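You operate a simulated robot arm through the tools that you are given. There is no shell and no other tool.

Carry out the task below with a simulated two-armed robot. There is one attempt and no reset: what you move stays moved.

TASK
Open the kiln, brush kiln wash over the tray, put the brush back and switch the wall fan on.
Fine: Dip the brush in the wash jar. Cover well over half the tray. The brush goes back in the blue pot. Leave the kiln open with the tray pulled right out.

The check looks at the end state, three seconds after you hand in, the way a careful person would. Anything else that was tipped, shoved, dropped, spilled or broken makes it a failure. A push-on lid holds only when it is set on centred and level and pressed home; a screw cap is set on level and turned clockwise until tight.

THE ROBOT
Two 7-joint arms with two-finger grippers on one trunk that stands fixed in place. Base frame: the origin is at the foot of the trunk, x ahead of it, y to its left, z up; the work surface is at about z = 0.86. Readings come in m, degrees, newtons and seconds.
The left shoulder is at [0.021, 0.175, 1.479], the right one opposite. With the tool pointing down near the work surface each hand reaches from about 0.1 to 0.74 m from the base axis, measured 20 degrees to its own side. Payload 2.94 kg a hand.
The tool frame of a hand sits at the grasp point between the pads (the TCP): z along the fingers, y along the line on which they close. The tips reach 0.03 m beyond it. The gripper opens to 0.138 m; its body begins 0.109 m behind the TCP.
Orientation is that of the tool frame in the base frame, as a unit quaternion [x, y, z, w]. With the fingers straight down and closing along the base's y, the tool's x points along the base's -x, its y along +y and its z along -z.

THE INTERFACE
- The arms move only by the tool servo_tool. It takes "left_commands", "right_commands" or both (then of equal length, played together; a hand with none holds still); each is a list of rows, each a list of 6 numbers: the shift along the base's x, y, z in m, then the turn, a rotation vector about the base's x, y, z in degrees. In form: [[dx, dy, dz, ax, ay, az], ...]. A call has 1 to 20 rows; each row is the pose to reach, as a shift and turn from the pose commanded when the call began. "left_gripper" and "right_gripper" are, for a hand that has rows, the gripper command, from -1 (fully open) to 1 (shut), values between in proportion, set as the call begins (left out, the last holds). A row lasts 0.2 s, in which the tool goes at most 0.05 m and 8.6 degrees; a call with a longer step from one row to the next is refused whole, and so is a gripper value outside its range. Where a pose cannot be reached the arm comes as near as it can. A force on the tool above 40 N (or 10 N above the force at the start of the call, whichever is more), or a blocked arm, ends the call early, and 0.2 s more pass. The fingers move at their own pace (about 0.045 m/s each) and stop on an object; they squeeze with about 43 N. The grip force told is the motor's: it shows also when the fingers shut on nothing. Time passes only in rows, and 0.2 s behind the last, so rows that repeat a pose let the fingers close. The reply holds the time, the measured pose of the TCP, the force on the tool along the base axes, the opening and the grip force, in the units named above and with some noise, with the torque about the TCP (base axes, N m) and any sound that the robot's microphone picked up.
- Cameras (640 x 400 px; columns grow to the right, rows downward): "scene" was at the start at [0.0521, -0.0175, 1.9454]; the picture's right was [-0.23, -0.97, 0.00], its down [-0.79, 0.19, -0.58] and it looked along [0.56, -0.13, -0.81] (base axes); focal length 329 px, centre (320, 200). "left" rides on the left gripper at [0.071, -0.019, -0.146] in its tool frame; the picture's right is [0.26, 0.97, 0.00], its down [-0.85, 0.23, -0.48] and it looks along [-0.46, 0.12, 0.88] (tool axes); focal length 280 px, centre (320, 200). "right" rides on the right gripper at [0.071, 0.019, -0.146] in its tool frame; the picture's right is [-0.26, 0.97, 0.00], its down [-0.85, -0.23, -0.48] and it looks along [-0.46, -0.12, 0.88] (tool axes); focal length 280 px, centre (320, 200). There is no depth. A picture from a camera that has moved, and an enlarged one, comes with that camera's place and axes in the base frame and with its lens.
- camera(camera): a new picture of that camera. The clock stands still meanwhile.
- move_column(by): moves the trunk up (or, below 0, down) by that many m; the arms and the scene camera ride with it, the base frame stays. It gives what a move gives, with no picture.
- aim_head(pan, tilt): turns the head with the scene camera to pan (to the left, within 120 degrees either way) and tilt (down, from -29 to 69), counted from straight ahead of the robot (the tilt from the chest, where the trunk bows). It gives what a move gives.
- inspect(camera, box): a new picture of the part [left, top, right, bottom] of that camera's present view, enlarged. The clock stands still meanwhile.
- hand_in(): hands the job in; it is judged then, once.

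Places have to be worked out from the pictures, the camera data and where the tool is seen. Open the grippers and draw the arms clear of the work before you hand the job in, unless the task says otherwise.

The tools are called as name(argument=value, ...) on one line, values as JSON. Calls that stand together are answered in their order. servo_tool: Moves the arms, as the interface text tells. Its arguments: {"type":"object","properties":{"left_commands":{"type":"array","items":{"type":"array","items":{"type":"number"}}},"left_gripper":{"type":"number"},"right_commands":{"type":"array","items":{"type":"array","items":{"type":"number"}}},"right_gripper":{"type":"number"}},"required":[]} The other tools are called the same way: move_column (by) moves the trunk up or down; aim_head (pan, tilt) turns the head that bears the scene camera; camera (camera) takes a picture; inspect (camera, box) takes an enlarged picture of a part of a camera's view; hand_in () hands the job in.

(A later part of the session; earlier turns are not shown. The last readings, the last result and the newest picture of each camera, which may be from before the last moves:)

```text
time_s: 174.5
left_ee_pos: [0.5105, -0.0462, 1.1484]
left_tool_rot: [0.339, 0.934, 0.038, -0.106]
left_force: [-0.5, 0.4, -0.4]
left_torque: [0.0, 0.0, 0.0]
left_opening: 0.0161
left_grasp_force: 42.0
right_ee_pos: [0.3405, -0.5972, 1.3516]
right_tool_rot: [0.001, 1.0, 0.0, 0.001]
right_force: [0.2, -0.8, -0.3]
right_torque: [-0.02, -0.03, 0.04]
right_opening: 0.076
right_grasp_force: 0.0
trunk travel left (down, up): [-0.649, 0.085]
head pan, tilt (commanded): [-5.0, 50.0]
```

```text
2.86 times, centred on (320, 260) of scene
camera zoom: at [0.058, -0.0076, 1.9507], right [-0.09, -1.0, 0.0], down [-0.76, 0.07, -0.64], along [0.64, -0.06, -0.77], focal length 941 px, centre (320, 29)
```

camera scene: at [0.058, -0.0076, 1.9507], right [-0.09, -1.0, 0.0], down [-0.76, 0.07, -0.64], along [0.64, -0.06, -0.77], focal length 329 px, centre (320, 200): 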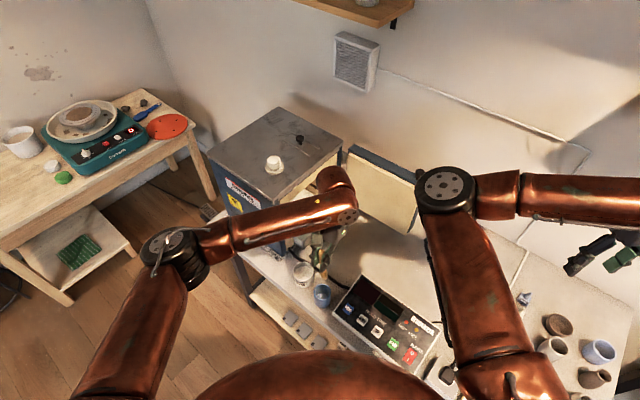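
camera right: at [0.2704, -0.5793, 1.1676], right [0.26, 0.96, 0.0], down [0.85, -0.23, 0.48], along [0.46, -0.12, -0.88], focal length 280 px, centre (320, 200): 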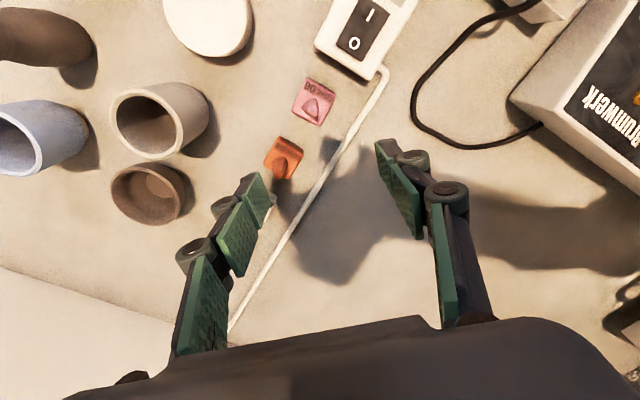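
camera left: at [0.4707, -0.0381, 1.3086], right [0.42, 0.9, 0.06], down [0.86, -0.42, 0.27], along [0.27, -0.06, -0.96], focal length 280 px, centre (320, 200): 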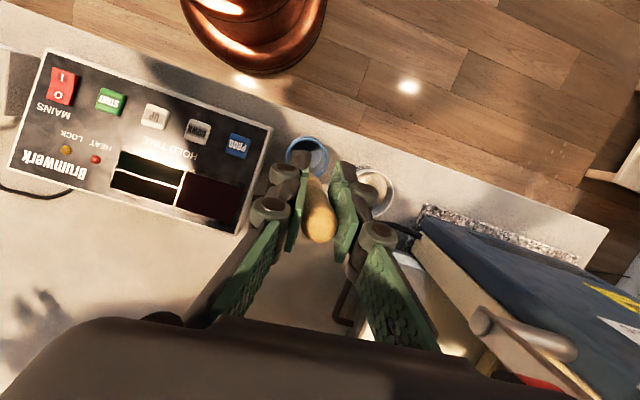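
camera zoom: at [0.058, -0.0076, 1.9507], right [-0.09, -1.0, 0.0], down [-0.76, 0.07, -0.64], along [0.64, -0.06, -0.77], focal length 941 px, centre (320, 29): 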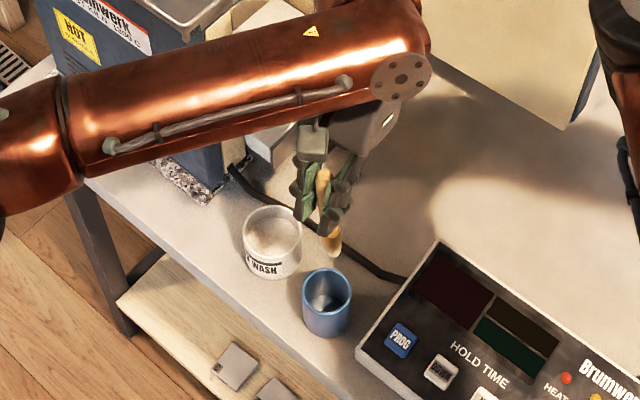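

The tip is within ~4 mm of the pot's axis. Lowering into the pot slowly, watching for contact.

servo_tool(left_commands=[[0.0, 0.002, -0.03, 0, 0, 0], [0.0, 0.002, -0.06, 0, 0, 0], [0.0, 0.002, -0.08, 0, 0, 0], [0.0, 0.002, -0.095, 0, 0, 0], [0.0, 0.002, -0.11, 0, 0, 0]])

inspect(camera="scene", box=[280, 220, 370, 320])

inspect(camera="left", box=[260, 100, 400, 260])

```text
time_s: 175.5
left_ee_pos: [0.51, -0.046, 1.0603]
left_tool_rot: [0.341, 0.933, 0.038, -0.103]
left_force: [-6.2, 2.6, 16.5]
left_torque: [0.46, 0.76, 0.01]
left_opening: 0.0161
left_grasp_force: 42.4
right_ee_pos: [0.3387, -0.5964, 1.3523]
right_tool_rot: [0.001, 1.0, 0.0, 0.001]
right_force: [0.9, 1.1, 0.1]
right_torque: [0.0, 0.02, -0.02]
right_opening: 0.0758
right_grasp_force: 0.0
trunk travel left (down, up): [-0.649, 0.085]
head pan, tilt (commanded): [-5.0, 50.0]
stopped in row 5 (left hand): the force on the tool passed its limit at 44 N (the readings are from after the stop); the commanded pose is now the measured one
```

```text
4.00 times, centred on (325, 270) of scene
camera zoom: at [0.0561, -0.0072, 1.9508], right [-0.09, -1.0, 0.0], down [-0.76, 0.07, -0.64], along [0.64, -0.06, -0.77], focal length 1317 px, centre (300, -80)
```

zoom: 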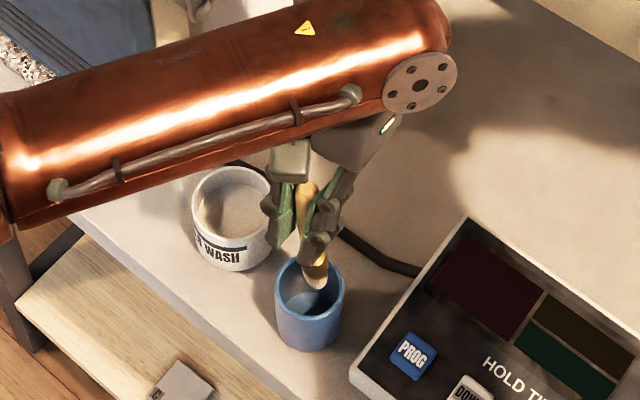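

```text
2.50 times, centred on (330, 180) of left
camera zoom: at [0.4698, -0.0377, 1.2196], right [0.43, 0.9, 0.06], down [0.86, -0.43, 0.28], along [0.28, -0.07, -0.96], focal length 701 px, centre (295, 250)
```

zoom: 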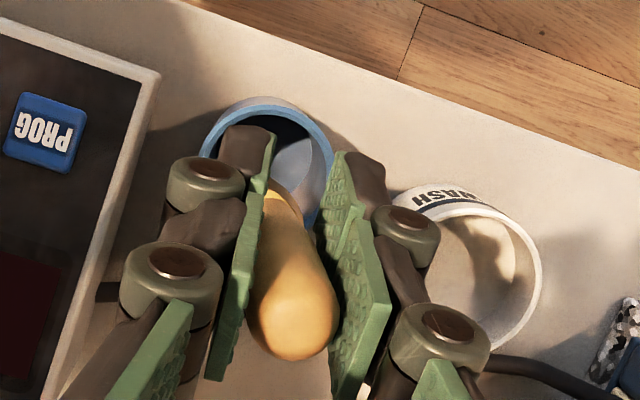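

The brush touched the rim (44 N), so it isn't quite centred. I'll enlarge the view to see the misalignment.

inspect(camera="scene", box=[305, 250, 350, 305])

inspect(camera="left", box=[285, 120, 355, 220])

```text
7.27 times, centred on (328, 278) of scene
camera zoom: at [0.0561, -0.0072, 1.9508], right [-0.09, -1.0, 0.0], down [-0.76, 0.07, -0.64], along [0.64, -0.06, -0.77], focal length 2395 px, centre (266, -364)
```

zoom: 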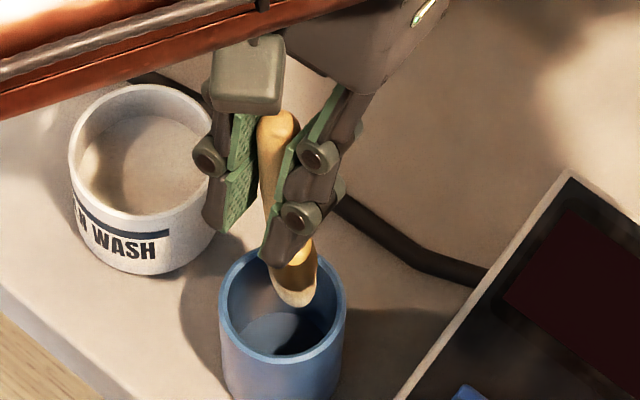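

```text
4.00 times, centred on (320, 170) of left
camera zoom: at [0.4698, -0.0377, 1.2196], right [0.43, 0.9, 0.06], down [0.86, -0.43, 0.28], along [0.28, -0.07, -0.96], focal length 1122 px, centre (320, 320)
```

zoom: 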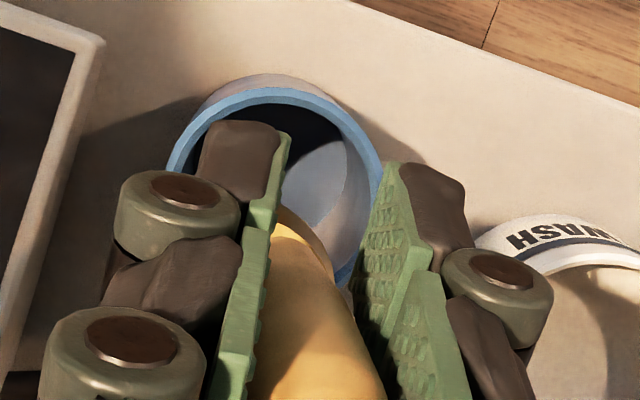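

I'll lift 3 cm off the rim and re-measure the brush tip and pot positions.

servo_tool(left_commands=[[0.0, 0.0, 0.02, 0, 0, 0], [0.0, 0.0, 0.04, 0, 0, 0], [0.0, 0.0, 0.04, 0, 0, 0]])

inspect(camera="scene", box=[300, 235, 360, 310])

inspect(camera="left", box=[270, 100, 370, 260])

camera(camera="right")

```text
time_s: 176.3
left_ee_pos: [0.5129, -0.047, 1.099]
left_tool_rot: [0.342, 0.933, 0.039, -0.104]
left_force: [0.2, 0.9, -0.4]
left_torque: [-0.01, 0.03, -0.02]
left_opening: 0.0161
left_grasp_force: 42.2
right_ee_pos: [0.3408, -0.5978, 1.3504]
right_tool_rot: [0.001, 1.0, 0.002, 0.0]
right_force: [-0.4, 0.7, -0.2]
right_torque: [0.01, 0.0, 0.03]
right_opening: 0.076
right_grasp_force: 0.1
trunk travel left (down, up): [-0.649, 0.085]
head pan, tilt (commanded): [-5.0, 50.0]
```

```text
5.33 times, centred on (330, 272) of scene
camera zoom: at [0.059, -0.0082, 1.9506], right [-0.09, -1.0, 0.0], down [-0.76, 0.07, -0.64], along [0.64, -0.06, -0.77], focal length 1756 px, centre (267, -187)
```

zoom: 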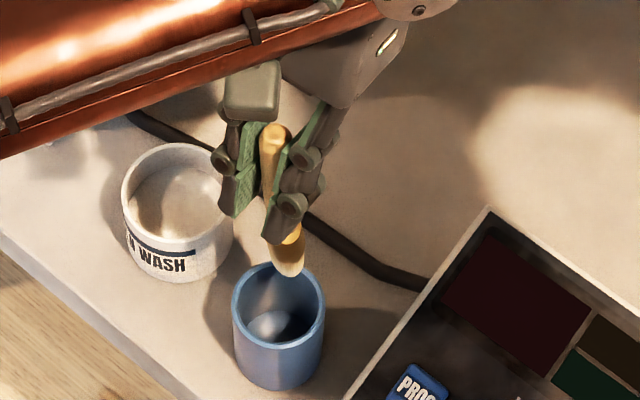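

```text
2.50 times, centred on (320, 180) of left
camera zoom: at [0.4719, -0.038, 1.2578], right [0.43, 0.9, 0.06], down [0.86, -0.43, 0.28], along [0.27, -0.07, -0.96], focal length 701 px, centre (320, 250)
```

zoom: 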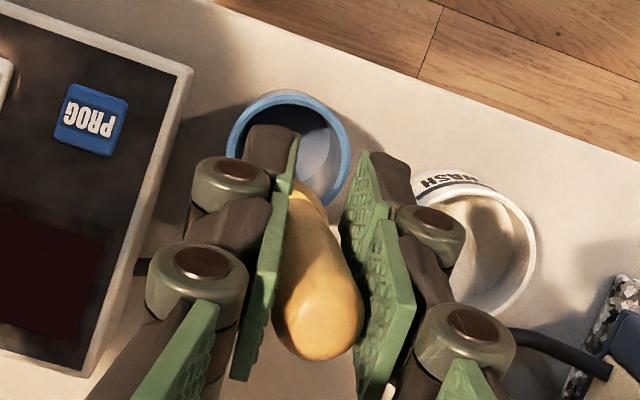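

```text
taken
camera right: at [0.2707, -0.5793, 1.4976], right [0.26, 0.96, 0.0], down [0.85, -0.23, 0.48], along [0.46, -0.12, -0.88], focal length 280 px, centre (320, 200)
```

right: 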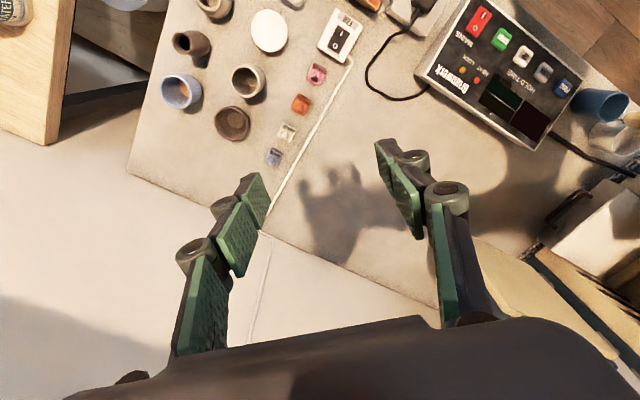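

The brush slid up in the grip; its tip now sits ~(−0.0075, −0.006) off the pot's axis. I'll shift to correct that and lower to just above the rim to verify.

servo_tool(left_commands=[[0.004, 0.003, 0, 0, 0, 0], [0.009, 0.006, -0.01, 0, 0, 0], [0.009, 0.006, -0.03, 0, 0, 0], [0.009, 0.006, -0.042, 0, 0, 0], [0.009, 0.006, -0.042, 0, 0, 0]])

inspect(camera="scene", box=[300, 240, 360, 310])

inspect(camera="left", box=[270, 100, 370, 260])

```text
time_s: 177.5
left_ee_pos: [0.52, -0.0415, 1.0604]
left_tool_rot: [0.342, 0.933, 0.039, -0.101]
left_force: [-4.6, 0.6, 38.9]
left_torque: [-0.01, -0.2, 0.0]
left_opening: 0.0166
left_grasp_force: 41.9
right_ee_pos: [0.3392, -0.5984, 1.3505]
right_tool_rot: [0.001, 1.0, -0.001, 0.002]
right_force: [1.1, 0.3, -0.7]
right_torque: [-0.02, 0.03, 0.02]
right_opening: 0.0757
right_grasp_force: 0.0
trunk travel left (down, up): [-0.649, 0.085]
head pan, tilt (commanded): [-5.0, 50.0]
```

```text
5.71 times, centred on (330, 275) of scene
camera zoom: at [0.0545, -0.0075, 1.9512], right [-0.09, -1.0, 0.0], down [-0.76, 0.07, -0.64], along [0.64, -0.06, -0.77], focal length 1882 px, centre (263, -229)
```

zoom: 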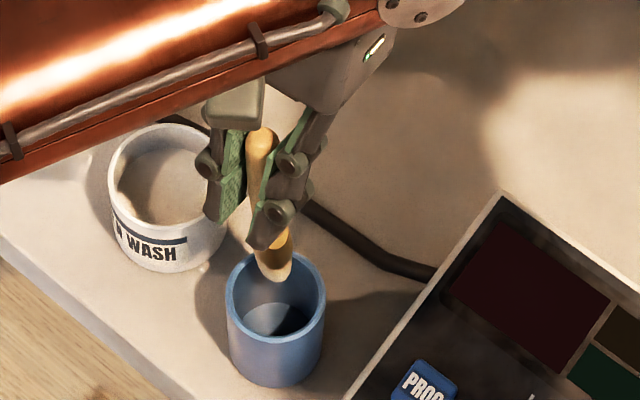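

```text
2.50 times, centred on (320, 180) of left
camera zoom: at [0.4782, -0.0327, 1.2199], right [0.43, 0.9, 0.06], down [0.86, -0.43, 0.28], along [0.28, -0.07, -0.96], focal length 701 px, centre (320, 250)
```

zoom: 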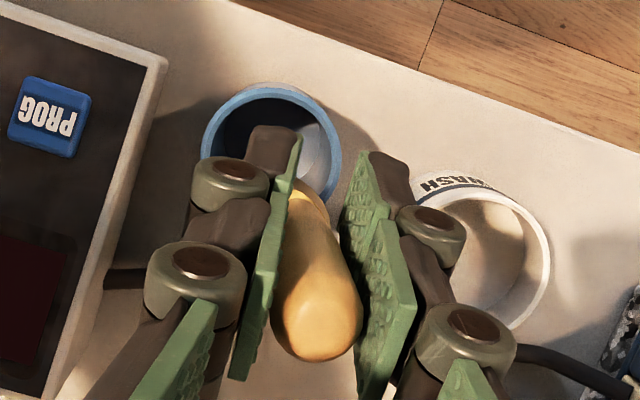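

The readings show the tip (≈10.7 cm below the TCP) is landing on the far rim. I'll lift off, shift back about (−17, −5) mm, and check again before lowering.

servo_tool(left_commands=[[0.0, 0.0, 0.015, 0, 0, 0], [-0.009, -0.002, 0.025, 0, 0, 0], [-0.0175, -0.0045, 0.025, 0, 0, 0], [-0.0175, -0.0045, 0.025, 0, 0, 0]])

inspect(camera="scene", box=[300, 240, 360, 310])

inspect(camera="left", box=[270, 100, 370, 260])

```text
time_s: 178.5
left_ee_pos: [0.5033, -0.0449, 1.0805]
left_tool_rot: [0.341, 0.933, 0.039, -0.104]
left_force: [-0.1, 0.1, -0.4]
left_torque: [-0.01, 0.04, 0.0]
left_opening: 0.0163
left_grasp_force: 41.8
right_ee_pos: [0.3404, -0.5981, 1.3516]
right_tool_rot: [0.001, 1.0, 0.001, 0.001]
right_force: [-0.4, 0.1, -0.6]
right_torque: [-0.01, 0.01, -0.03]
right_opening: 0.0761
right_grasp_force: 0.2
trunk travel left (down, up): [-0.649, 0.085]
head pan, tilt (commanded): [-5.0, 50.0]
```

```text
5.71 times, centred on (330, 275) of scene
camera zoom: at [0.0585, -0.0081, 1.9506], right [-0.09, -1.0, 0.0], down [-0.76, 0.07, -0.64], along [0.64, -0.06, -0.77], focal length 1882 px, centre (263, -229)
```

zoom: 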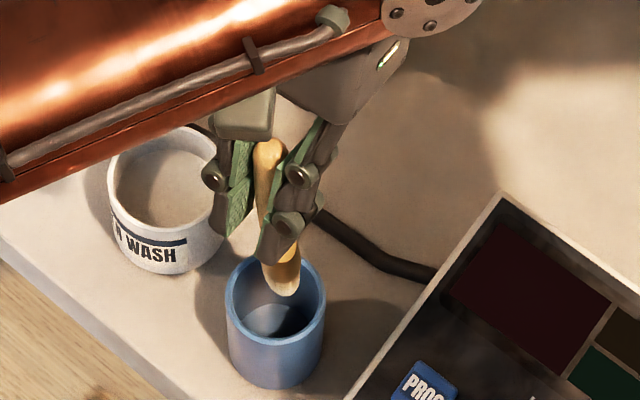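

```text
2.50 times, centred on (320, 180) of left
camera zoom: at [0.4628, -0.0361, 1.2402], right [0.43, 0.9, 0.06], down [0.86, -0.43, 0.28], along [0.28, -0.07, -0.96], focal length 701 px, centre (320, 250)
```

zoom: 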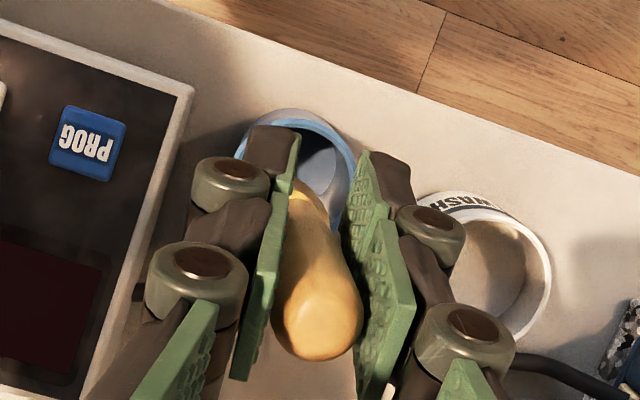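

Both cameras now put the tip within a few millimetres of the pot's axis. Lowering in small steps past rim height and checking force.

servo_tool(left_commands=[[-0.002, 0.002, -0.008, 0, 0, 0], [-0.002, 0.002, -0.016, 0, 0, 0], [-0.002, 0.002, -0.022, 0, 0, 0], [-0.002, 0.002, -0.027, 0, 0, 0]])

```text
time_s: 179.5
left_ee_pos: [0.5014, -0.0434, 1.0547]
left_tool_rot: [0.342, 0.933, 0.039, -0.104]
left_force: [0.9, -0.6, 0.3]
left_torque: [-0.01, 0.0, -0.03]
left_opening: 0.0164
left_grasp_force: 41.9
right_ee_pos: [0.3406, -0.5974, 1.3504]
right_tool_rot: [0.001, 1.0, 0.0, 0.0]
right_force: [0.0, 0.1, 0.8]
right_torque: [0.02, -0.04, 0.0]
right_opening: 0.0761
right_grasp_force: 0.1
trunk travel left (down, up): [-0.649, 0.085]
head pan, tilt (commanded): [-5.0, 50.0]
```

Past the rim height with no force now. Continuing down in small steps.

servo_tool(left_commands=[[0.0, 0.0, -0.006, 0, 0, 0], [0.0, 0.0, -0.012, 0, 0, 0], [0.0, 0.0, -0.018, 0, 0, 0], [0.0, 0.0, -0.024, 0, 0, 0]])

inspect(camera="scene", box=[300, 240, 360, 310])

```text
time_s: 180.5
left_ee_pos: [0.5016, -0.0428, 1.0314]
left_tool_rot: [0.342, 0.933, 0.039, -0.105]
left_force: [0.1, 0.5, -0.2]
left_torque: [0.02, 0.0, 0.02]
left_opening: 0.0164
left_grasp_force: 41.8
right_ee_pos: [0.3409, -0.5983, 1.3515]
right_tool_rot: [0.001, 1.0, 0.001, 0.001]
right_force: [0.3, -0.2, 0.0]
right_torque: [-0.03, 0.0, -0.02]
right_opening: 0.076
right_grasp_force: 0.1
trunk travel left (down, up): [-0.649, 0.085]
head pan, tilt (commanded): [-5.0, 50.0]
```

```text
5.71 times, centred on (330, 275) of scene
camera zoom: at [0.0582, -0.0079, 1.9507], right [-0.09, -1.0, 0.0], down [-0.76, 0.07, -0.64], along [0.64, -0.06, -0.77], focal length 1882 px, centre (263, -229)
```

zoom: 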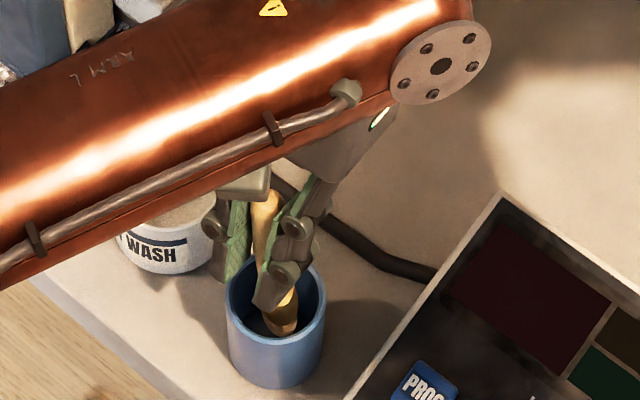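

The brush head is inside the pot. Lowering further toward release height.

servo_tool(left_commands=[[0.0, 0.0, -0.01, 0, 0, 0], [0.0, 0.0, -0.02, 0, 0, 0], [0.0, 0.0, -0.03, 0, 0, 0], [0.0, 0.0, -0.036, 0, 0, 0]])

inspect(camera="scene", box=[300, 240, 360, 310])

inspect(camera="left", box=[270, 100, 370, 260])

```text
time_s: 181.5
left_ee_pos: [0.5002, -0.0423, 0.9979]
left_tool_rot: [0.341, 0.934, 0.04, -0.1]
left_force: [-1.2, 2.6, 29.3]
left_torque: [0.07, 0.05, -0.02]
left_opening: 0.0161
left_grasp_force: 42.0
right_ee_pos: [0.3376, -0.5961, 1.3525]
right_tool_rot: [0.001, 1.0, 0.0, 0.003]
right_force: [-0.6, -0.4, -0.9]
right_torque: [0.0, 0.0, 0.01]
right_opening: 0.0758
right_grasp_force: 0.0
trunk travel left (down, up): [-0.649, 0.085]
head pan, tilt (commanded): [-5.0, 50.0]
```

```text
5.71 times, centred on (330, 275) of scene
camera zoom: at [0.0537, -0.0066, 1.9512], right [-0.09, -1.0, 0.0], down [-0.76, 0.07, -0.64], along [0.64, -0.06, -0.76], focal length 1882 px, centre (263, -229)
```

zoom: 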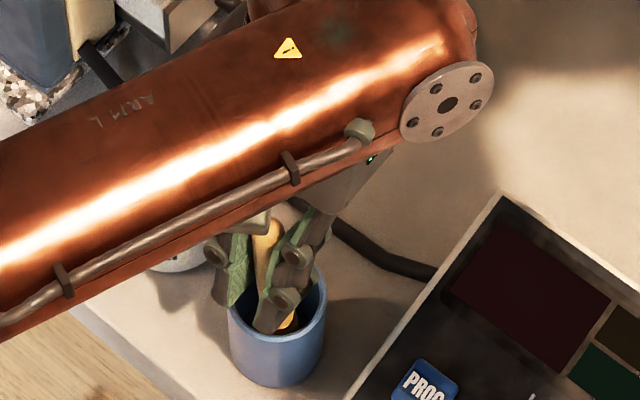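

```text
2.50 times, centred on (320, 180) of left
camera zoom: at [0.4587, -0.034, 1.1572], right [0.43, 0.9, 0.06], down [0.86, -0.43, 0.28], along [0.28, -0.07, -0.96], focal length 701 px, centre (320, 250)
```

zoom: 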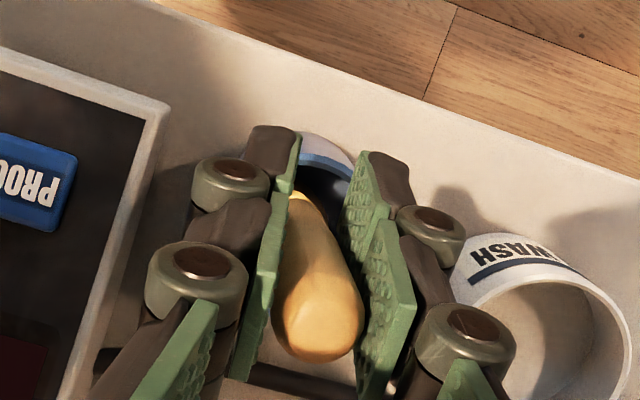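

Axial contact (29 N) — the brush has reached the pot's floor. I'll ease up 2 mm and then open the fingers modestly to release.

servo_tool(left_commands=[[0.0, 0.0, 0.002, 0, 0, 0], [0.0, 0.0, 0.002, 0, 0, 0]])

servo_tool(left_commands=[[0.0, 0.0, 0.0, 0, 0, 0], [0.0, 0.0, 0.0, 0, 0, 0], [0.0, 0.0, 0.0, 0, 0, 0]], left_gripper=0.4)

inspect(camera="left", box=[260, 100, 380, 260])

inspect(camera="scene", box=[300, 240, 360, 310])

```text
time_s: 182.1
left_ee_pos: [0.5001, -0.0432, 0.9981]
left_tool_rot: [0.342, 0.934, 0.039, -0.101]
left_force: [1.6, 0.7, 29.9]
left_torque: [-0.1, -0.22, 0.0]
left_opening: 0.0165
left_grasp_force: 42.6
right_ee_pos: [0.3381, -0.5972, 1.3511]
right_tool_rot: [0.002, 1.0, 0.0, 0.002]
right_force: [-0.3, 0.2, 0.0]
right_torque: [0.02, -0.01, -0.04]
right_opening: 0.0758
right_grasp_force: 0.0
trunk travel left (down, up): [-0.649, 0.085]
head pan, tilt (commanded): [-5.0, 50.0]
```

```text
time_s: 182.9
left_ee_pos: [0.5012, -0.0423, 0.996]
left_tool_rot: [0.341, 0.933, 0.039, -0.104]
left_force: [-0.1, 0.8, 0.0]
left_torque: [-0.01, 0.03, 0.0]
left_opening: 0.0413
left_grasp_force: 0.1
right_ee_pos: [0.3409, -0.5968, 1.351]
right_tool_rot: [0.001, 1.0, 0.0, 0.0]
right_force: [0.5, 0.0, -1.2]
right_torque: [-0.04, 0.01, 0.03]
right_opening: 0.0759
right_grasp_force: 0.1
trunk travel left (down, up): [-0.649, 0.085]
head pan, tilt (commanded): [-5.0, 50.0]
```

```text
2.50 times, centred on (320, 180) of left
camera zoom: at [0.4609, -0.0344, 1.1552], right [0.43, 0.9, 0.06], down [0.86, -0.43, 0.28], along [0.27, -0.07, -0.96], focal length 701 px, centre (320, 250)
```

zoom: 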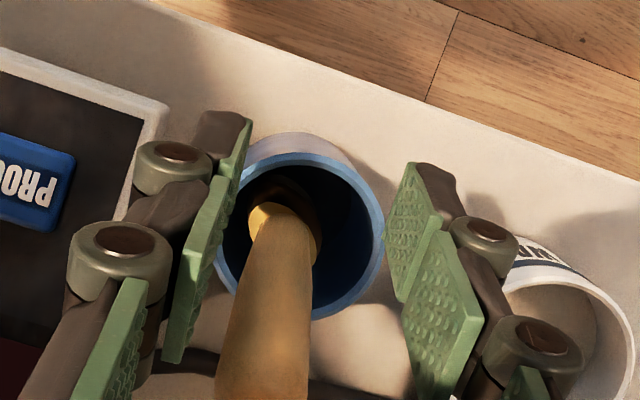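

```text
5.71 times, centred on (330, 275) of scene
camera zoom: at [0.0589, -0.008, 1.9506], right [-0.09, -1.0, 0.0], down [-0.76, 0.07, -0.64], along [0.64, -0.06, -0.77], focal length 1882 px, centre (263, -229)
```

zoom: 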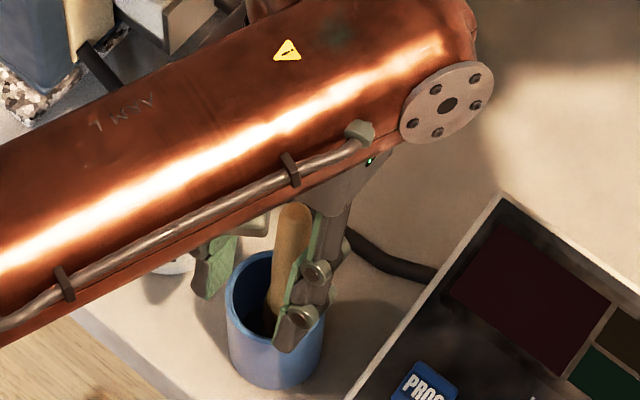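

Released; the brush stands in the pot between the open fingers. I'll open a little more and rise straight up.

servo_tool(left_commands=[[0.0, 0.0, 0.0, 0, 0, 0], [0.0, 0.0, 0.01, 0, 0, 0], [0.0, 0.0, 0.025, 0, 0, 0], [0.0, 0.0, 0.045, 0, 0, 0], [0.0, 0.0, 0.07, 0, 0, 0], [0.0, 0.0, 0.1, 0, 0, 0], [0.0, 0.0, 0.14, 0, 0, 0]], left_gripper=0.2)

inspect(camera="left", box=[220, 60, 420, 260])

inspect(camera="scene", box=[280, 220, 380, 320])

```text
time_s: 184.5
left_ee_pos: [0.5006, -0.0432, 1.136]
left_tool_rot: [0.342, 0.933, 0.039, -0.105]
left_force: [0.4, 0.2, -0.1]
left_torque: [-0.01, -0.02, -0.01]
left_opening: 0.0553
left_grasp_force: 0.1
right_ee_pos: [0.3405, -0.5968, 1.352]
right_tool_rot: [0.001, 1.0, 0.0, 0.0]
right_force: [0.3, 0.2, 0.5]
right_torque: [-0.03, -0.01, 0.01]
right_opening: 0.0758
right_grasp_force: 0.0
trunk travel left (down, up): [-0.649, 0.085]
head pan, tilt (commanded): [-5.0, 50.0]
```

```text
2.00 times, centred on (320, 160) of left
camera zoom: at [0.4602, -0.035, 1.2956], right [0.43, 0.9, 0.06], down [0.86, -0.43, 0.28], along [0.28, -0.07, -0.96], focal length 561 px, centre (320, 280)
```

zoom: 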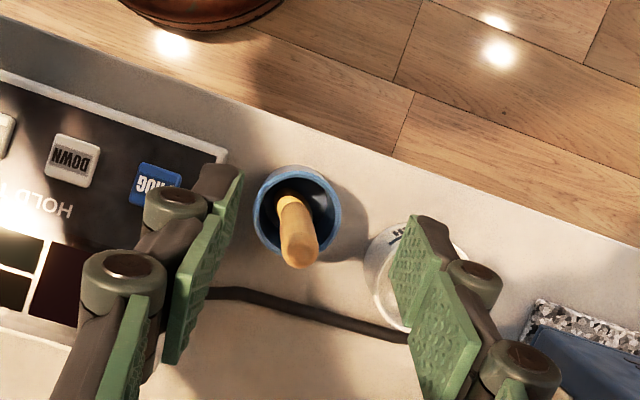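

```text
4.00 times, centred on (330, 270) of scene
camera zoom: at [0.0578, -0.0078, 1.9507], right [-0.09, -1.0, 0.0], down [-0.76, 0.07, -0.64], along [0.64, -0.06, -0.77], focal length 1317 px, centre (280, -80)
```

zoom: 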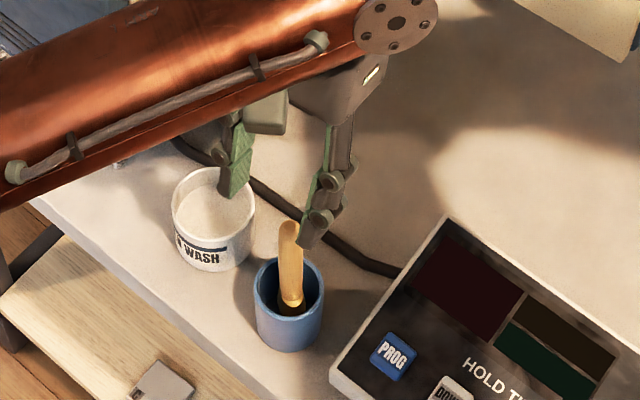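

The brush is standing back in the blue pot. I'll take the left arm up and out to the left.

servo_tool(left_commands=[[0.0, 0.0, 0.04, 0, 0, 0], [0.0, 0.0, 0.08, 0, 0, 0], [0.0, 0.0, 0.12, 0, 0, 0], [0.0, 0.02, 0.16, 0, 0, 0], [0.0, 0.05, 0.19, 0, 0, 0], [0.0, 0.09, 0.22, 0, 0, 0], [0.0, 0.13, 0.24, 0, 0, 0], [0.0, 0.17, 0.25, 0, 0, 0], [0.0, 0.21, 0.26, 0, 0, 0], [0.0, 0.25, 0.26, 0, 0, 0], [0.0, 0.29, 0.26, 0, 0, 0], [0.0, 0.33, 0.26, 0, 0, 0], [0.0, 0.37, 0.26, 0, 0, 0]])

aim_head(pan=-25, tilt=52)

camera(camera="scene")

```text
time_s: 187.3
left_ee_pos: [0.502, 0.3293, 1.3956]
left_tool_rot: [0.342, 0.933, 0.038, -0.104]
left_force: [-0.2, 0.4, 0.5]
left_torque: [-0.02, -0.02, -0.02]
left_opening: 0.0551
left_grasp_force: 0.1
right_ee_pos: [0.3395, -0.5949, 1.3513]
right_tool_rot: [0.001, 1.0, -0.001, 0.0]
right_force: [0.4, -0.4, -0.9]
right_torque: [-0.08, 0.0, -0.03]
right_opening: 0.0756
right_grasp_force: 0.1
trunk travel left (down, up): [-0.649, 0.085]
head pan, tilt (commanded): [-5.0, 50.0]
```

```text
time_s: 188.1
left_ee_pos: [0.5023, 0.3266, 1.3973]
left_tool_rot: [0.342, 0.933, 0.039, -0.103]
left_force: [-0.3, -0.4, 0.4]
left_torque: [0.04, 0.0, 0.0]
left_opening: 0.0552
left_grasp_force: 0.0
right_ee_pos: [0.3407, -0.598, 1.3508]
right_tool_rot: [0.0, 1.0, 0.001, 0.001]
right_force: [-0.7, 0.9, -0.2]
right_torque: [0.03, -0.02, 0.02]
right_opening: 0.076
right_grasp_force: 0.1
trunk travel left (down, up): [-0.649, 0.085]
head pan, tilt (commanded): [-25.0, 52.0]
```

```text
taken
camera scene: at [0.0497, -0.033, 1.948], right [-0.42, -0.91, 0.0], down [-0.71, 0.33, -0.62], along [0.56, -0.26, -0.79], focal length 329 px, centre (320, 200)
```

scene: 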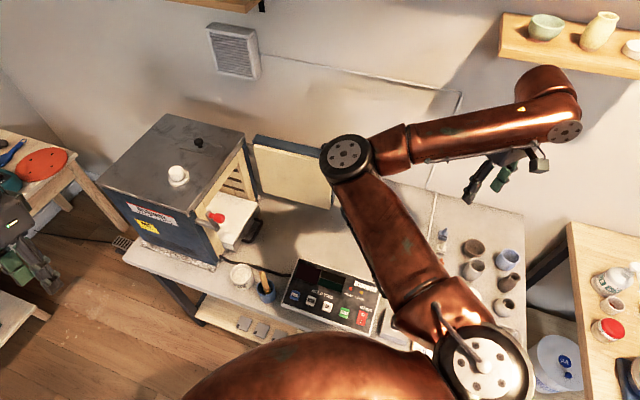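

Now the right arm: move it to the staging point used before, then lower the trunk 0.2 m to reach the tray handle.

servo_tool(right_commands=[[0.0165, 0.0335, 0.0104, 0, 0, 0], [0.033, 0.067, 0.0208, 0, 0, 0], [0.0495, 0.1005, 0.031, 0, 0, 0], [0.066, 0.134, 0.0415, 0, 0, 0], [0.0825, 0.1675, 0.052, 0, 0, 0], [0.099, 0.201, 0.062, 0, 0, 0], [0.1155, 0.2345, 0.073, 0, 0, 0], [0.132, 0.268, 0.083, 0, 0, 0]])

move_column(by=-0.2)

servo_tool(right_commands=[[0.021, 0.015, -0.01, 3.5, -1.5, -5.5], [0.042, 0.03, -0.02, 7.1, -2.95, -11], [0.063, 0.045, -0.035, 10.6, -4.4, -16.5], [0.084, 0.06, -0.05, 14.2, -5.9, -22], [0.105, 0.075, -0.07, 17.7, -7.4, -27.5], [0.126, 0.09, -0.09, 21.3, -8.85, -33], [0.147, 0.105, -0.11, 24.8, -10.3, -38.5], [0.168, 0.119, -0.134, 28.4, -11.8, -43.95]], right_gripper=0.52)

camera(camera="right")

inspect(camera="right", box=[300, 0, 480, 160])

```text
time_s: 189.9
left_ee_pos: [0.5014, 0.3294, 1.3958]
left_tool_rot: [0.342, 0.933, 0.038, -0.104]
left_force: [-0.2, 0.3, 0.4]
left_torque: [-0.04, 0.02, 0.01]
left_opening: 0.0553
left_grasp_force: 0.1
right_ee_pos: [0.4735, -0.3266, 1.4347]
right_tool_rot: [0.001, 1.0, 0.0, 0.0]
right_force: [-0.2, 0.1, -0.7]
right_torque: [-0.02, 0.0, 0.03]
right_opening: 0.0757
right_grasp_force: 0.1
trunk travel left (down, up): [-0.649, 0.085]
head pan, tilt (commanded): [-25.0, 52.0]
```

```text
time_s: 192.1
left_ee_pos: [0.5005, 0.3276, 1.1977]
left_tool_rot: [0.341, 0.933, 0.039, -0.104]
left_force: [0.3, 0.5, 0.3]
left_torque: [0.03, -0.03, 0.0]
left_opening: 0.0551
left_grasp_force: 0.2
right_ee_pos: [0.4722, -0.3283, 1.2352]
right_tool_rot: [0.0, 1.0, -0.001, 0.0]
right_force: [-0.4, -0.1, -0.5]
right_torque: [-0.05, 0.02, 0.01]
right_opening: 0.0758
right_grasp_force: 0.0
trunk travel left (down, up): [-0.449, 0.285]
head pan, tilt (commanded): [-25.0, 52.0]
```

```text
time_s: 193.9
left_ee_pos: [0.5016, 0.328, 1.197]
left_tool_rot: [0.342, 0.933, 0.038, -0.103]
left_force: [-0.2, 0.2, 0.3]
left_torque: [0.01, 0.01, 0.01]
left_opening: 0.0553
left_grasp_force: 0.1
right_ee_pos: [0.6399, -0.2091, 1.0986]
right_tool_rot: [0.371, 0.892, 0.239, 0.099]
right_force: [0.5, 0.3, -0.4]
right_torque: [0.0, -0.01, -0.01]
right_opening: 0.0329
right_grasp_force: 0.0
trunk travel left (down, up): [-0.449, 0.285]
head pan, tilt (commanded): [-25.0, 52.0]
```

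```text
taken
camera right: at [0.5517, -0.1992, 1.2358], right [0.78, 0.4, 0.48], down [0.29, -0.91, 0.3], along [0.56, -0.09, -0.82], focal length 280 px, centre (320, 200)
```

right: 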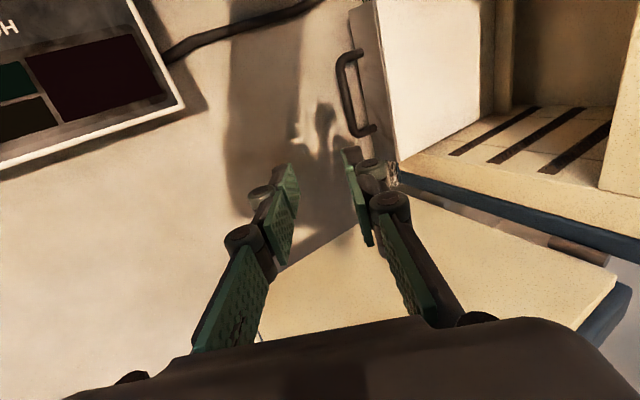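

```text
2.50 times, centred on (390, 80) of right
camera zoom: at [0.5517, -0.1992, 1.2358], right [0.78, 0.4, 0.48], down [0.29, -0.91, 0.3], along [0.56, -0.09, -0.82], focal length 701 px, centre (145, 500)
```

zoom: 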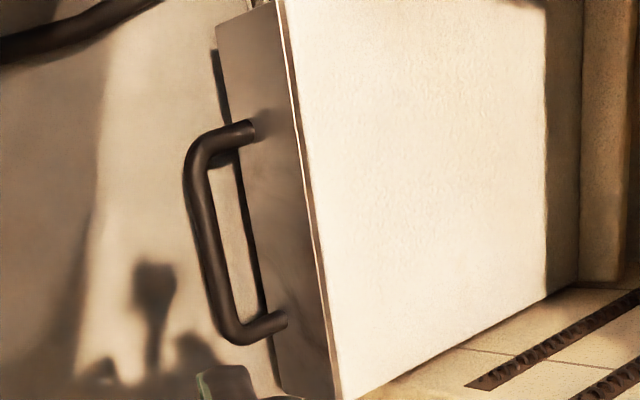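

The whole tray top is evenly white. The handle bar's centre is now at about (0.7525, −0.091, 0.898); I'll go to the pre-approach point and check.

servo_tool(right_commands=[[0.017, 0.017, -0.026, 0, 0, 0], [0.034, 0.034, -0.052, 0, 0, 0], [0.051, 0.052, -0.078, 0, 0, 0], [0.068, 0.07, -0.105, 0, 0, 0], [0.085, 0.0886, -0.1346, 0, 0, 0], [0.085, 0.0886, -0.1346, 0, 0, 0]])

inspect(camera="right", box=[240, 50, 460, 250])

```text
time_s: 195.3
left_ee_pos: [0.5022, 0.3289, 1.1965]
left_tool_rot: [0.341, 0.933, 0.039, -0.104]
left_force: [-0.3, -0.4, -0.3]
left_torque: [0.02, -0.01, -0.01]
left_opening: 0.055
left_grasp_force: 0.0
right_ee_pos: [0.7249, -0.1204, 0.9658]
right_tool_rot: [0.37, 0.892, 0.24, 0.1]
right_force: [-0.1, 0.1, -0.2]
right_torque: [0.01, -0.01, -0.01]
right_opening: 0.033
right_grasp_force: 0.0
trunk travel left (down, up): [-0.449, 0.285]
head pan, tilt (commanded): [-25.0, 52.0]
```

```text
2.00 times, centred on (350, 150) of right
camera zoom: at [0.6351, -0.1115, 1.1022], right [0.78, 0.4, 0.48], down [0.29, -0.91, 0.3], along [0.56, -0.09, -0.82], focal length 561 px, centre (260, 300)
```

zoom: 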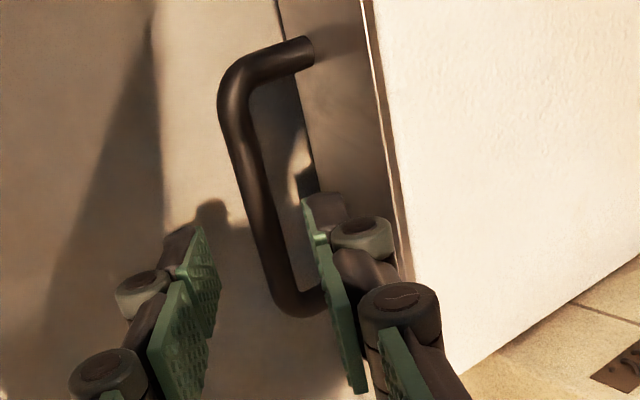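

Aligned as before. Advancing onto the bar and closing.

servo_tool(right_commands=[[0.0055, 0.0055, -0.013, 0, 0, 0], [0.011, 0.011, -0.026, 0, 0, 0], [0.0165, 0.0165, -0.039, 0, 0, 0], [0.0222, 0.0222, -0.053, 0, 0, 0], [0.0222, 0.0222, -0.053, 0, 0, 0]])

servo_tool(right_commands=[[0, 0, 0, 0, 0, 0], [0, 0, 0, 0, 0, 0], [0, 0, 0, 0, 0, 0], [0, 0, 0, 0, 0, 0]], right_gripper=1.0)

inspect(camera="right", box=[240, 50, 460, 250])

```text
time_s: 196.5
left_ee_pos: [0.5023, 0.3271, 1.1976]
left_tool_rot: [0.341, 0.933, 0.04, -0.104]
left_force: [0.6, 0.2, -1.1]
left_torque: [0.03, 0.03, -0.02]
left_opening: 0.0552
left_grasp_force: 0.1
right_ee_pos: [0.7472, -0.0995, 0.9128]
right_tool_rot: [0.37, 0.892, 0.239, 0.1]
right_force: [-0.7, 0.4, -0.9]
right_torque: [0.02, -0.01, -0.01]
right_opening: 0.0332
right_grasp_force: 0.1
trunk travel left (down, up): [-0.449, 0.285]
head pan, tilt (commanded): [-25.0, 52.0]
```

```text
time_s: 197.5
left_ee_pos: [0.5025, 0.3279, 1.1963]
left_tool_rot: [0.342, 0.933, 0.038, -0.104]
left_force: [-0.4, -0.1, -0.4]
left_torque: [-0.03, -0.01, 0.03]
left_opening: 0.0553
left_grasp_force: 0.0
right_ee_pos: [0.7476, -0.0992, 0.9132]
right_tool_rot: [0.37, 0.893, 0.238, 0.098]
right_force: [-0.4, 0.3, -3.1]
right_torque: [0.01, 0.06, -0.45]
right_opening: 0.0105
right_grasp_force: 38.3
trunk travel left (down, up): [-0.449, 0.285]
head pan, tilt (commanded): [-25.0, 52.0]
```

```text
2.00 times, centred on (350, 150) of right
camera zoom: at [0.6583, -0.0894, 1.0488], right [0.78, 0.4, 0.48], down [0.29, -0.91, 0.3], along [0.56, -0.09, -0.82], focal length 561 px, centre (260, 300)
```

zoom: 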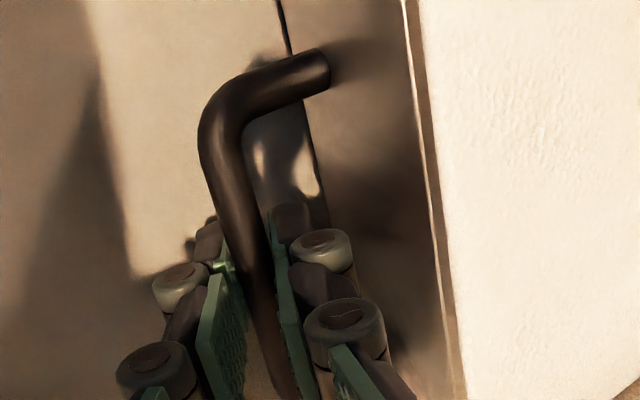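

Gripped. Pulling the tray straight out ~15 cm to its stop.

servo_tool(right_commands=[[-0.006, -0.006, 0.0005, 0, 0, 0], [-0.013, -0.013, 0.0005, 0, 0, 0], [-0.02, -0.02, 0.0005, 0, 0, 0], [-0.027, -0.027, 0.0005, 0, 0, 0], [-0.034, -0.034, 0.0005, 0, 0, 0], [-0.041, -0.041, 0.0005, 0, 0, 0], [-0.048, -0.048, 0.0005, 0, 0, 0], [-0.055, -0.055, 0.0005, 0, 0, 0], [-0.062, -0.062, 0.0005, 0, 0, 0], [-0.069, -0.069, 0.0005, 0, 0, 0], [-0.076, -0.076, 0.0005, 0, 0, 0], [-0.083, -0.083, 0.0005, 0, 0, 0]])

inspect(camera="scene", box=[180, 150, 360, 320])

```text
time_s: 200.1
left_ee_pos: [0.5029, 0.3283, 1.1972]
left_tool_rot: [0.341, 0.933, 0.038, -0.105]
left_force: [-0.1, 0.2, 0.6]
left_torque: [0.02, 0.01, -0.03]
left_opening: 0.0552
left_grasp_force: 0.0
right_ee_pos: [0.6647, -0.1822, 0.9125]
right_tool_rot: [0.371, 0.892, 0.238, 0.098]
right_force: [-0.9, 3.4, -17.5]
right_torque: [0.3, 0.39, -0.22]
right_opening: 0.0107
right_grasp_force: 38.4
trunk travel left (down, up): [-0.449, 0.285]
head pan, tilt (commanded): [-25.0, 52.0]
```

```text
2.35 times, centred on (270, 235) of scene
camera zoom: at [0.0772, -0.0321, 1.7481], right [-0.42, -0.91, 0.0], down [-0.71, 0.33, -0.61], along [0.56, -0.26, -0.79], focal length 775 px, centre (438, 118)
```

zoom: 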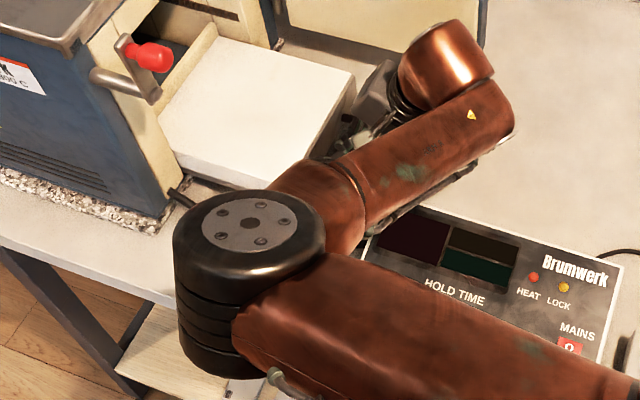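

Coming out well. A few more centimetres to the stop, easing the slight upward pull.

servo_tool(right_commands=[[-0.005, -0.005, -0.001, 0, 0, 0], [-0.01, -0.01, -0.001, 0, 0, 0], [-0.015, -0.015, -0.001, 0, 0, 0], [-0.02, -0.02, -0.001, 0, 0, 0], [-0.025, -0.025, -0.001, 0, 0, 0], [-0.03, -0.03, -0.001, 0, 0, 0]])

inspect(camera="scene", box=[180, 150, 360, 320])

```text
time_s: 201.5
left_ee_pos: [0.5066, 0.3314, 1.1944]
left_tool_rot: [0.341, 0.933, 0.036, -0.106]
left_force: [0.6, -0.3, -0.3]
left_torque: [-0.01, 0.02, -0.01]
left_opening: 0.0552
left_grasp_force: 0.1
right_ee_pos: [0.6405, -0.2056, 0.912]
right_tool_rot: [0.367, 0.893, 0.24, 0.099]
right_force: [22.0, 26.0, -12.7]
right_torque: [-0.03, -0.16, -0.94]
right_opening: 0.0108
right_grasp_force: 37.8
trunk travel left (down, up): [-0.449, 0.285]
head pan, tilt (commanded): [-25.0, 52.0]
```

```text
2.35 times, centred on (270, 235) of scene
camera zoom: at [0.0836, -0.0266, 1.7483], right [-0.42, -0.91, 0.0], down [-0.72, 0.33, -0.61], along [0.55, -0.26, -0.79], focal length 775 px, centre (438, 118)
```

zoom: 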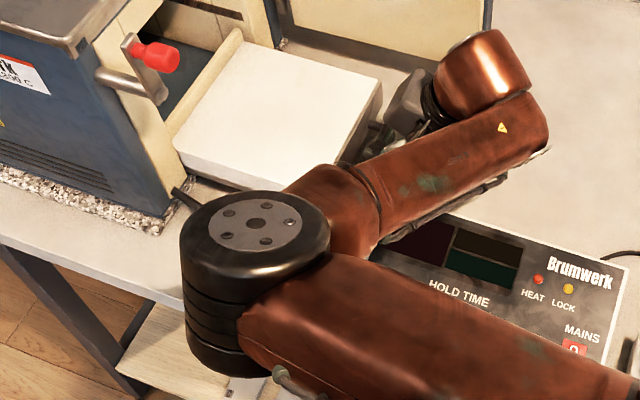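

The tray is at its stop again (resisting ~34 N), and fully white. Releasing the handle and withdrawing along the tool axis.

servo_tool(right_commands=[[0.003, 0.003, 0, 0, 0, 0], [0.003, 0.003, 0, 0, 0, 0]])

servo_tool(right_commands=[[0, 0, 0, 0, 0, 0], [0, 0, 0, 0, 0, 0], [0, 0, 0, 0, 0, 0]], right_gripper=0.52)

servo_tool(right_commands=[[-0.006, -0.006, 0.0145, 0, 0, 0], [-0.012, -0.012, 0.029, 0, 0, 0], [-0.018, -0.018, 0.0435, 0, 0, 0], [-0.0225, -0.0225, 0.055, 0, 0, 0], [-0.0225, -0.0225, 0.085, 0, 0, 0], [-0.0225, -0.0225, 0.12, 0, 0, 0], [-0.0225, -0.0225, 0.16, 0, 0, 0], [-0.0225, -0.0225, 0.2, 0, 0, 0], [-0.0225, -0.0225, 0.24, 0, 0, 0]])

camera(camera="right")

```text
time_s: 202.1
left_ee_pos: [0.5036, 0.3323, 1.1936]
left_tool_rot: [0.342, 0.933, 0.037, -0.104]
left_force: [0.3, -0.3, -0.5]
left_torque: [-0.01, 0.0, 0.01]
left_opening: 0.0552
left_grasp_force: 0.0
right_ee_pos: [0.6407, -0.2057, 0.9113]
right_tool_rot: [0.369, 0.893, 0.238, 0.1]
right_force: [19.4, 22.1, -5.4]
right_torque: [0.84, 0.6, -0.04]
right_opening: 0.0107
right_grasp_force: 38.3
trunk travel left (down, up): [-0.449, 0.285]
head pan, tilt (commanded): [-25.0, 52.0]
```

```text
time_s: 202.9
left_ee_pos: [0.5009, 0.326, 1.1971]
left_tool_rot: [0.342, 0.933, 0.038, -0.103]
left_force: [-0.2, 0.3, 0.6]
left_torque: [0.07, 0.01, -0.02]
left_opening: 0.0553
left_grasp_force: 0.1
right_ee_pos: [0.6375, -0.211, 0.913]
right_tool_rot: [0.371, 0.892, 0.24, 0.101]
right_force: [0.0, -1.1, 0.2]
right_torque: [0.07, -0.01, 0.01]
right_opening: 0.0329
right_grasp_force: 0.1
trunk travel left (down, up): [-0.449, 0.285]
head pan, tilt (commanded): [-25.0, 52.0]
```

```text
time_s: 204.9
left_ee_pos: [0.5013, 0.329, 1.1966]
left_tool_rot: [0.342, 0.933, 0.038, -0.103]
left_force: [0.0, 0.4, -0.4]
left_torque: [-0.01, -0.02, -0.01]
left_opening: 0.0553
left_grasp_force: 0.1
right_ee_pos: [0.6138, -0.2304, 1.1539]
right_tool_rot: [0.37, 0.892, 0.239, 0.099]
right_force: [0.1, 0.0, 0.1]
right_torque: [-0.03, -0.04, 0.01]
right_opening: 0.033
right_grasp_force: 0.1
trunk travel left (down, up): [-0.449, 0.285]
head pan, tilt (commanded): [-25.0, 52.0]
```

```text
taken
camera right: at [0.5243, -0.2204, 1.29], right [0.78, 0.4, 0.48], down [0.29, -0.91, 0.3], along [0.56, -0.09, -0.82], focal length 280 px, centre (320, 200)
```

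right: 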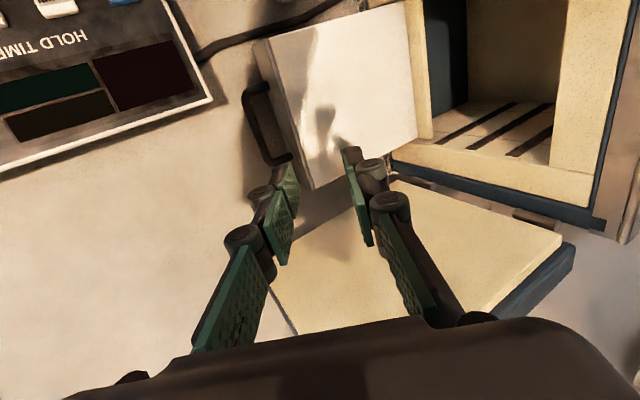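

The tray is fully out and coated. Now for the fan switch: turn the right hand tool-down, swing it right, and raise the trunk for a closer low reach.

servo_tool(right_commands=[[-0.02, -0.025, 0.015, -3.55, 1.5, 5.5], [-0.04, -0.05, 0.03, -7.1, 2.95, 11], [-0.06, -0.08, 0.04, -10.65, 4.4, 16.5], [-0.085, -0.11, 0.05, -14.2, 5.9, 22], [-0.11, -0.145, 0.06, -17.75, 7.4, 27.5], [-0.14, -0.18, 0.07, -21.3, 8.85, 33], [-0.17, -0.21, 0.08, -24.85, 10.3, 38.5], [-0.2, -0.24, 0.09, -28.4, 11.8, 44], [-0.23, -0.27, 0.1, -28.4, 11.8, 44], [-0.26, -0.3, 0.1, -28.4, 11.8, 44]])

move_column(by=0.2)

camera(camera="right")

camera(camera="scene")

```text
time_s: 207.1
left_ee_pos: [0.5012, 0.3261, 1.1979]
left_tool_rot: [0.341, 0.933, 0.04, -0.105]
left_force: [-1.2, 0.9, -0.3]
left_torque: [-0.01, 0.01, -0.03]
left_opening: 0.0552
left_grasp_force: 0.1
right_ee_pos: [0.3548, -0.5329, 1.2516]
right_tool_rot: [-0.001, 1.0, 0.001, 0.0]
right_force: [-0.4, 0.1, 0.1]
right_torque: [0.05, -0.03, -0.03]
right_opening: 0.0332
right_grasp_force: 0.0
trunk travel left (down, up): [-0.449, 0.285]
head pan, tilt (commanded): [-25.0, 52.0]
```

```text
time_s: 209.3
left_ee_pos: [0.5011, 0.328, 1.3961]
left_tool_rot: [0.34, 0.934, 0.039, -0.106]
left_force: [-0.8, -0.5, 1.0]
left_torque: [0.01, 0.02, -0.03]
left_opening: 0.0552
left_grasp_force: 0.1
right_ee_pos: [0.3551, -0.5326, 1.4522]
right_tool_rot: [0.0, 1.0, 0.0, 0.0]
right_force: [0.3, -0.2, -0.6]
right_torque: [0.02, -0.01, -0.02]
right_opening: 0.0332
right_grasp_force: 0.2
trunk travel left (down, up): [-0.649, 0.085]
head pan, tilt (commanded): [-25.0, 52.0]
```

```text
taken
camera right: at [0.285, -0.5131, 1.5987], right [0.26, 0.96, 0.0], down [0.85, -0.23, 0.48], along [0.46, -0.12, -0.88], focal length 280 px, centre (320, 200)
```

right: 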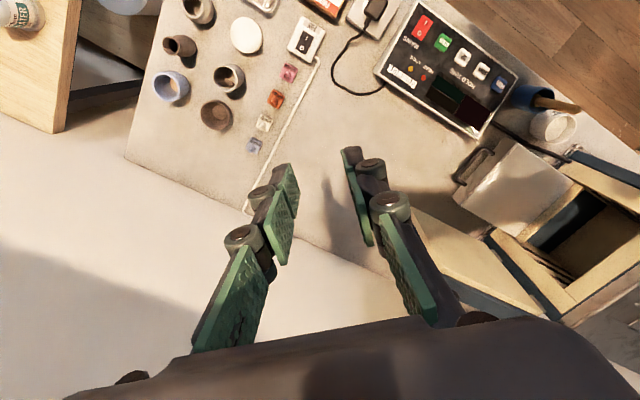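

```text
taken
camera scene: at [0.0497, -0.032, 1.9479], right [-0.42, -0.91, 0.0], down [-0.71, 0.33, -0.62], along [0.56, -0.26, -0.79], focal length 329 px, centre (320, 200)
```

scene: 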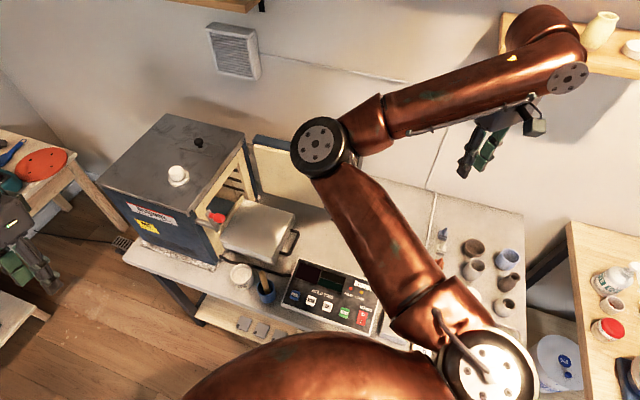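

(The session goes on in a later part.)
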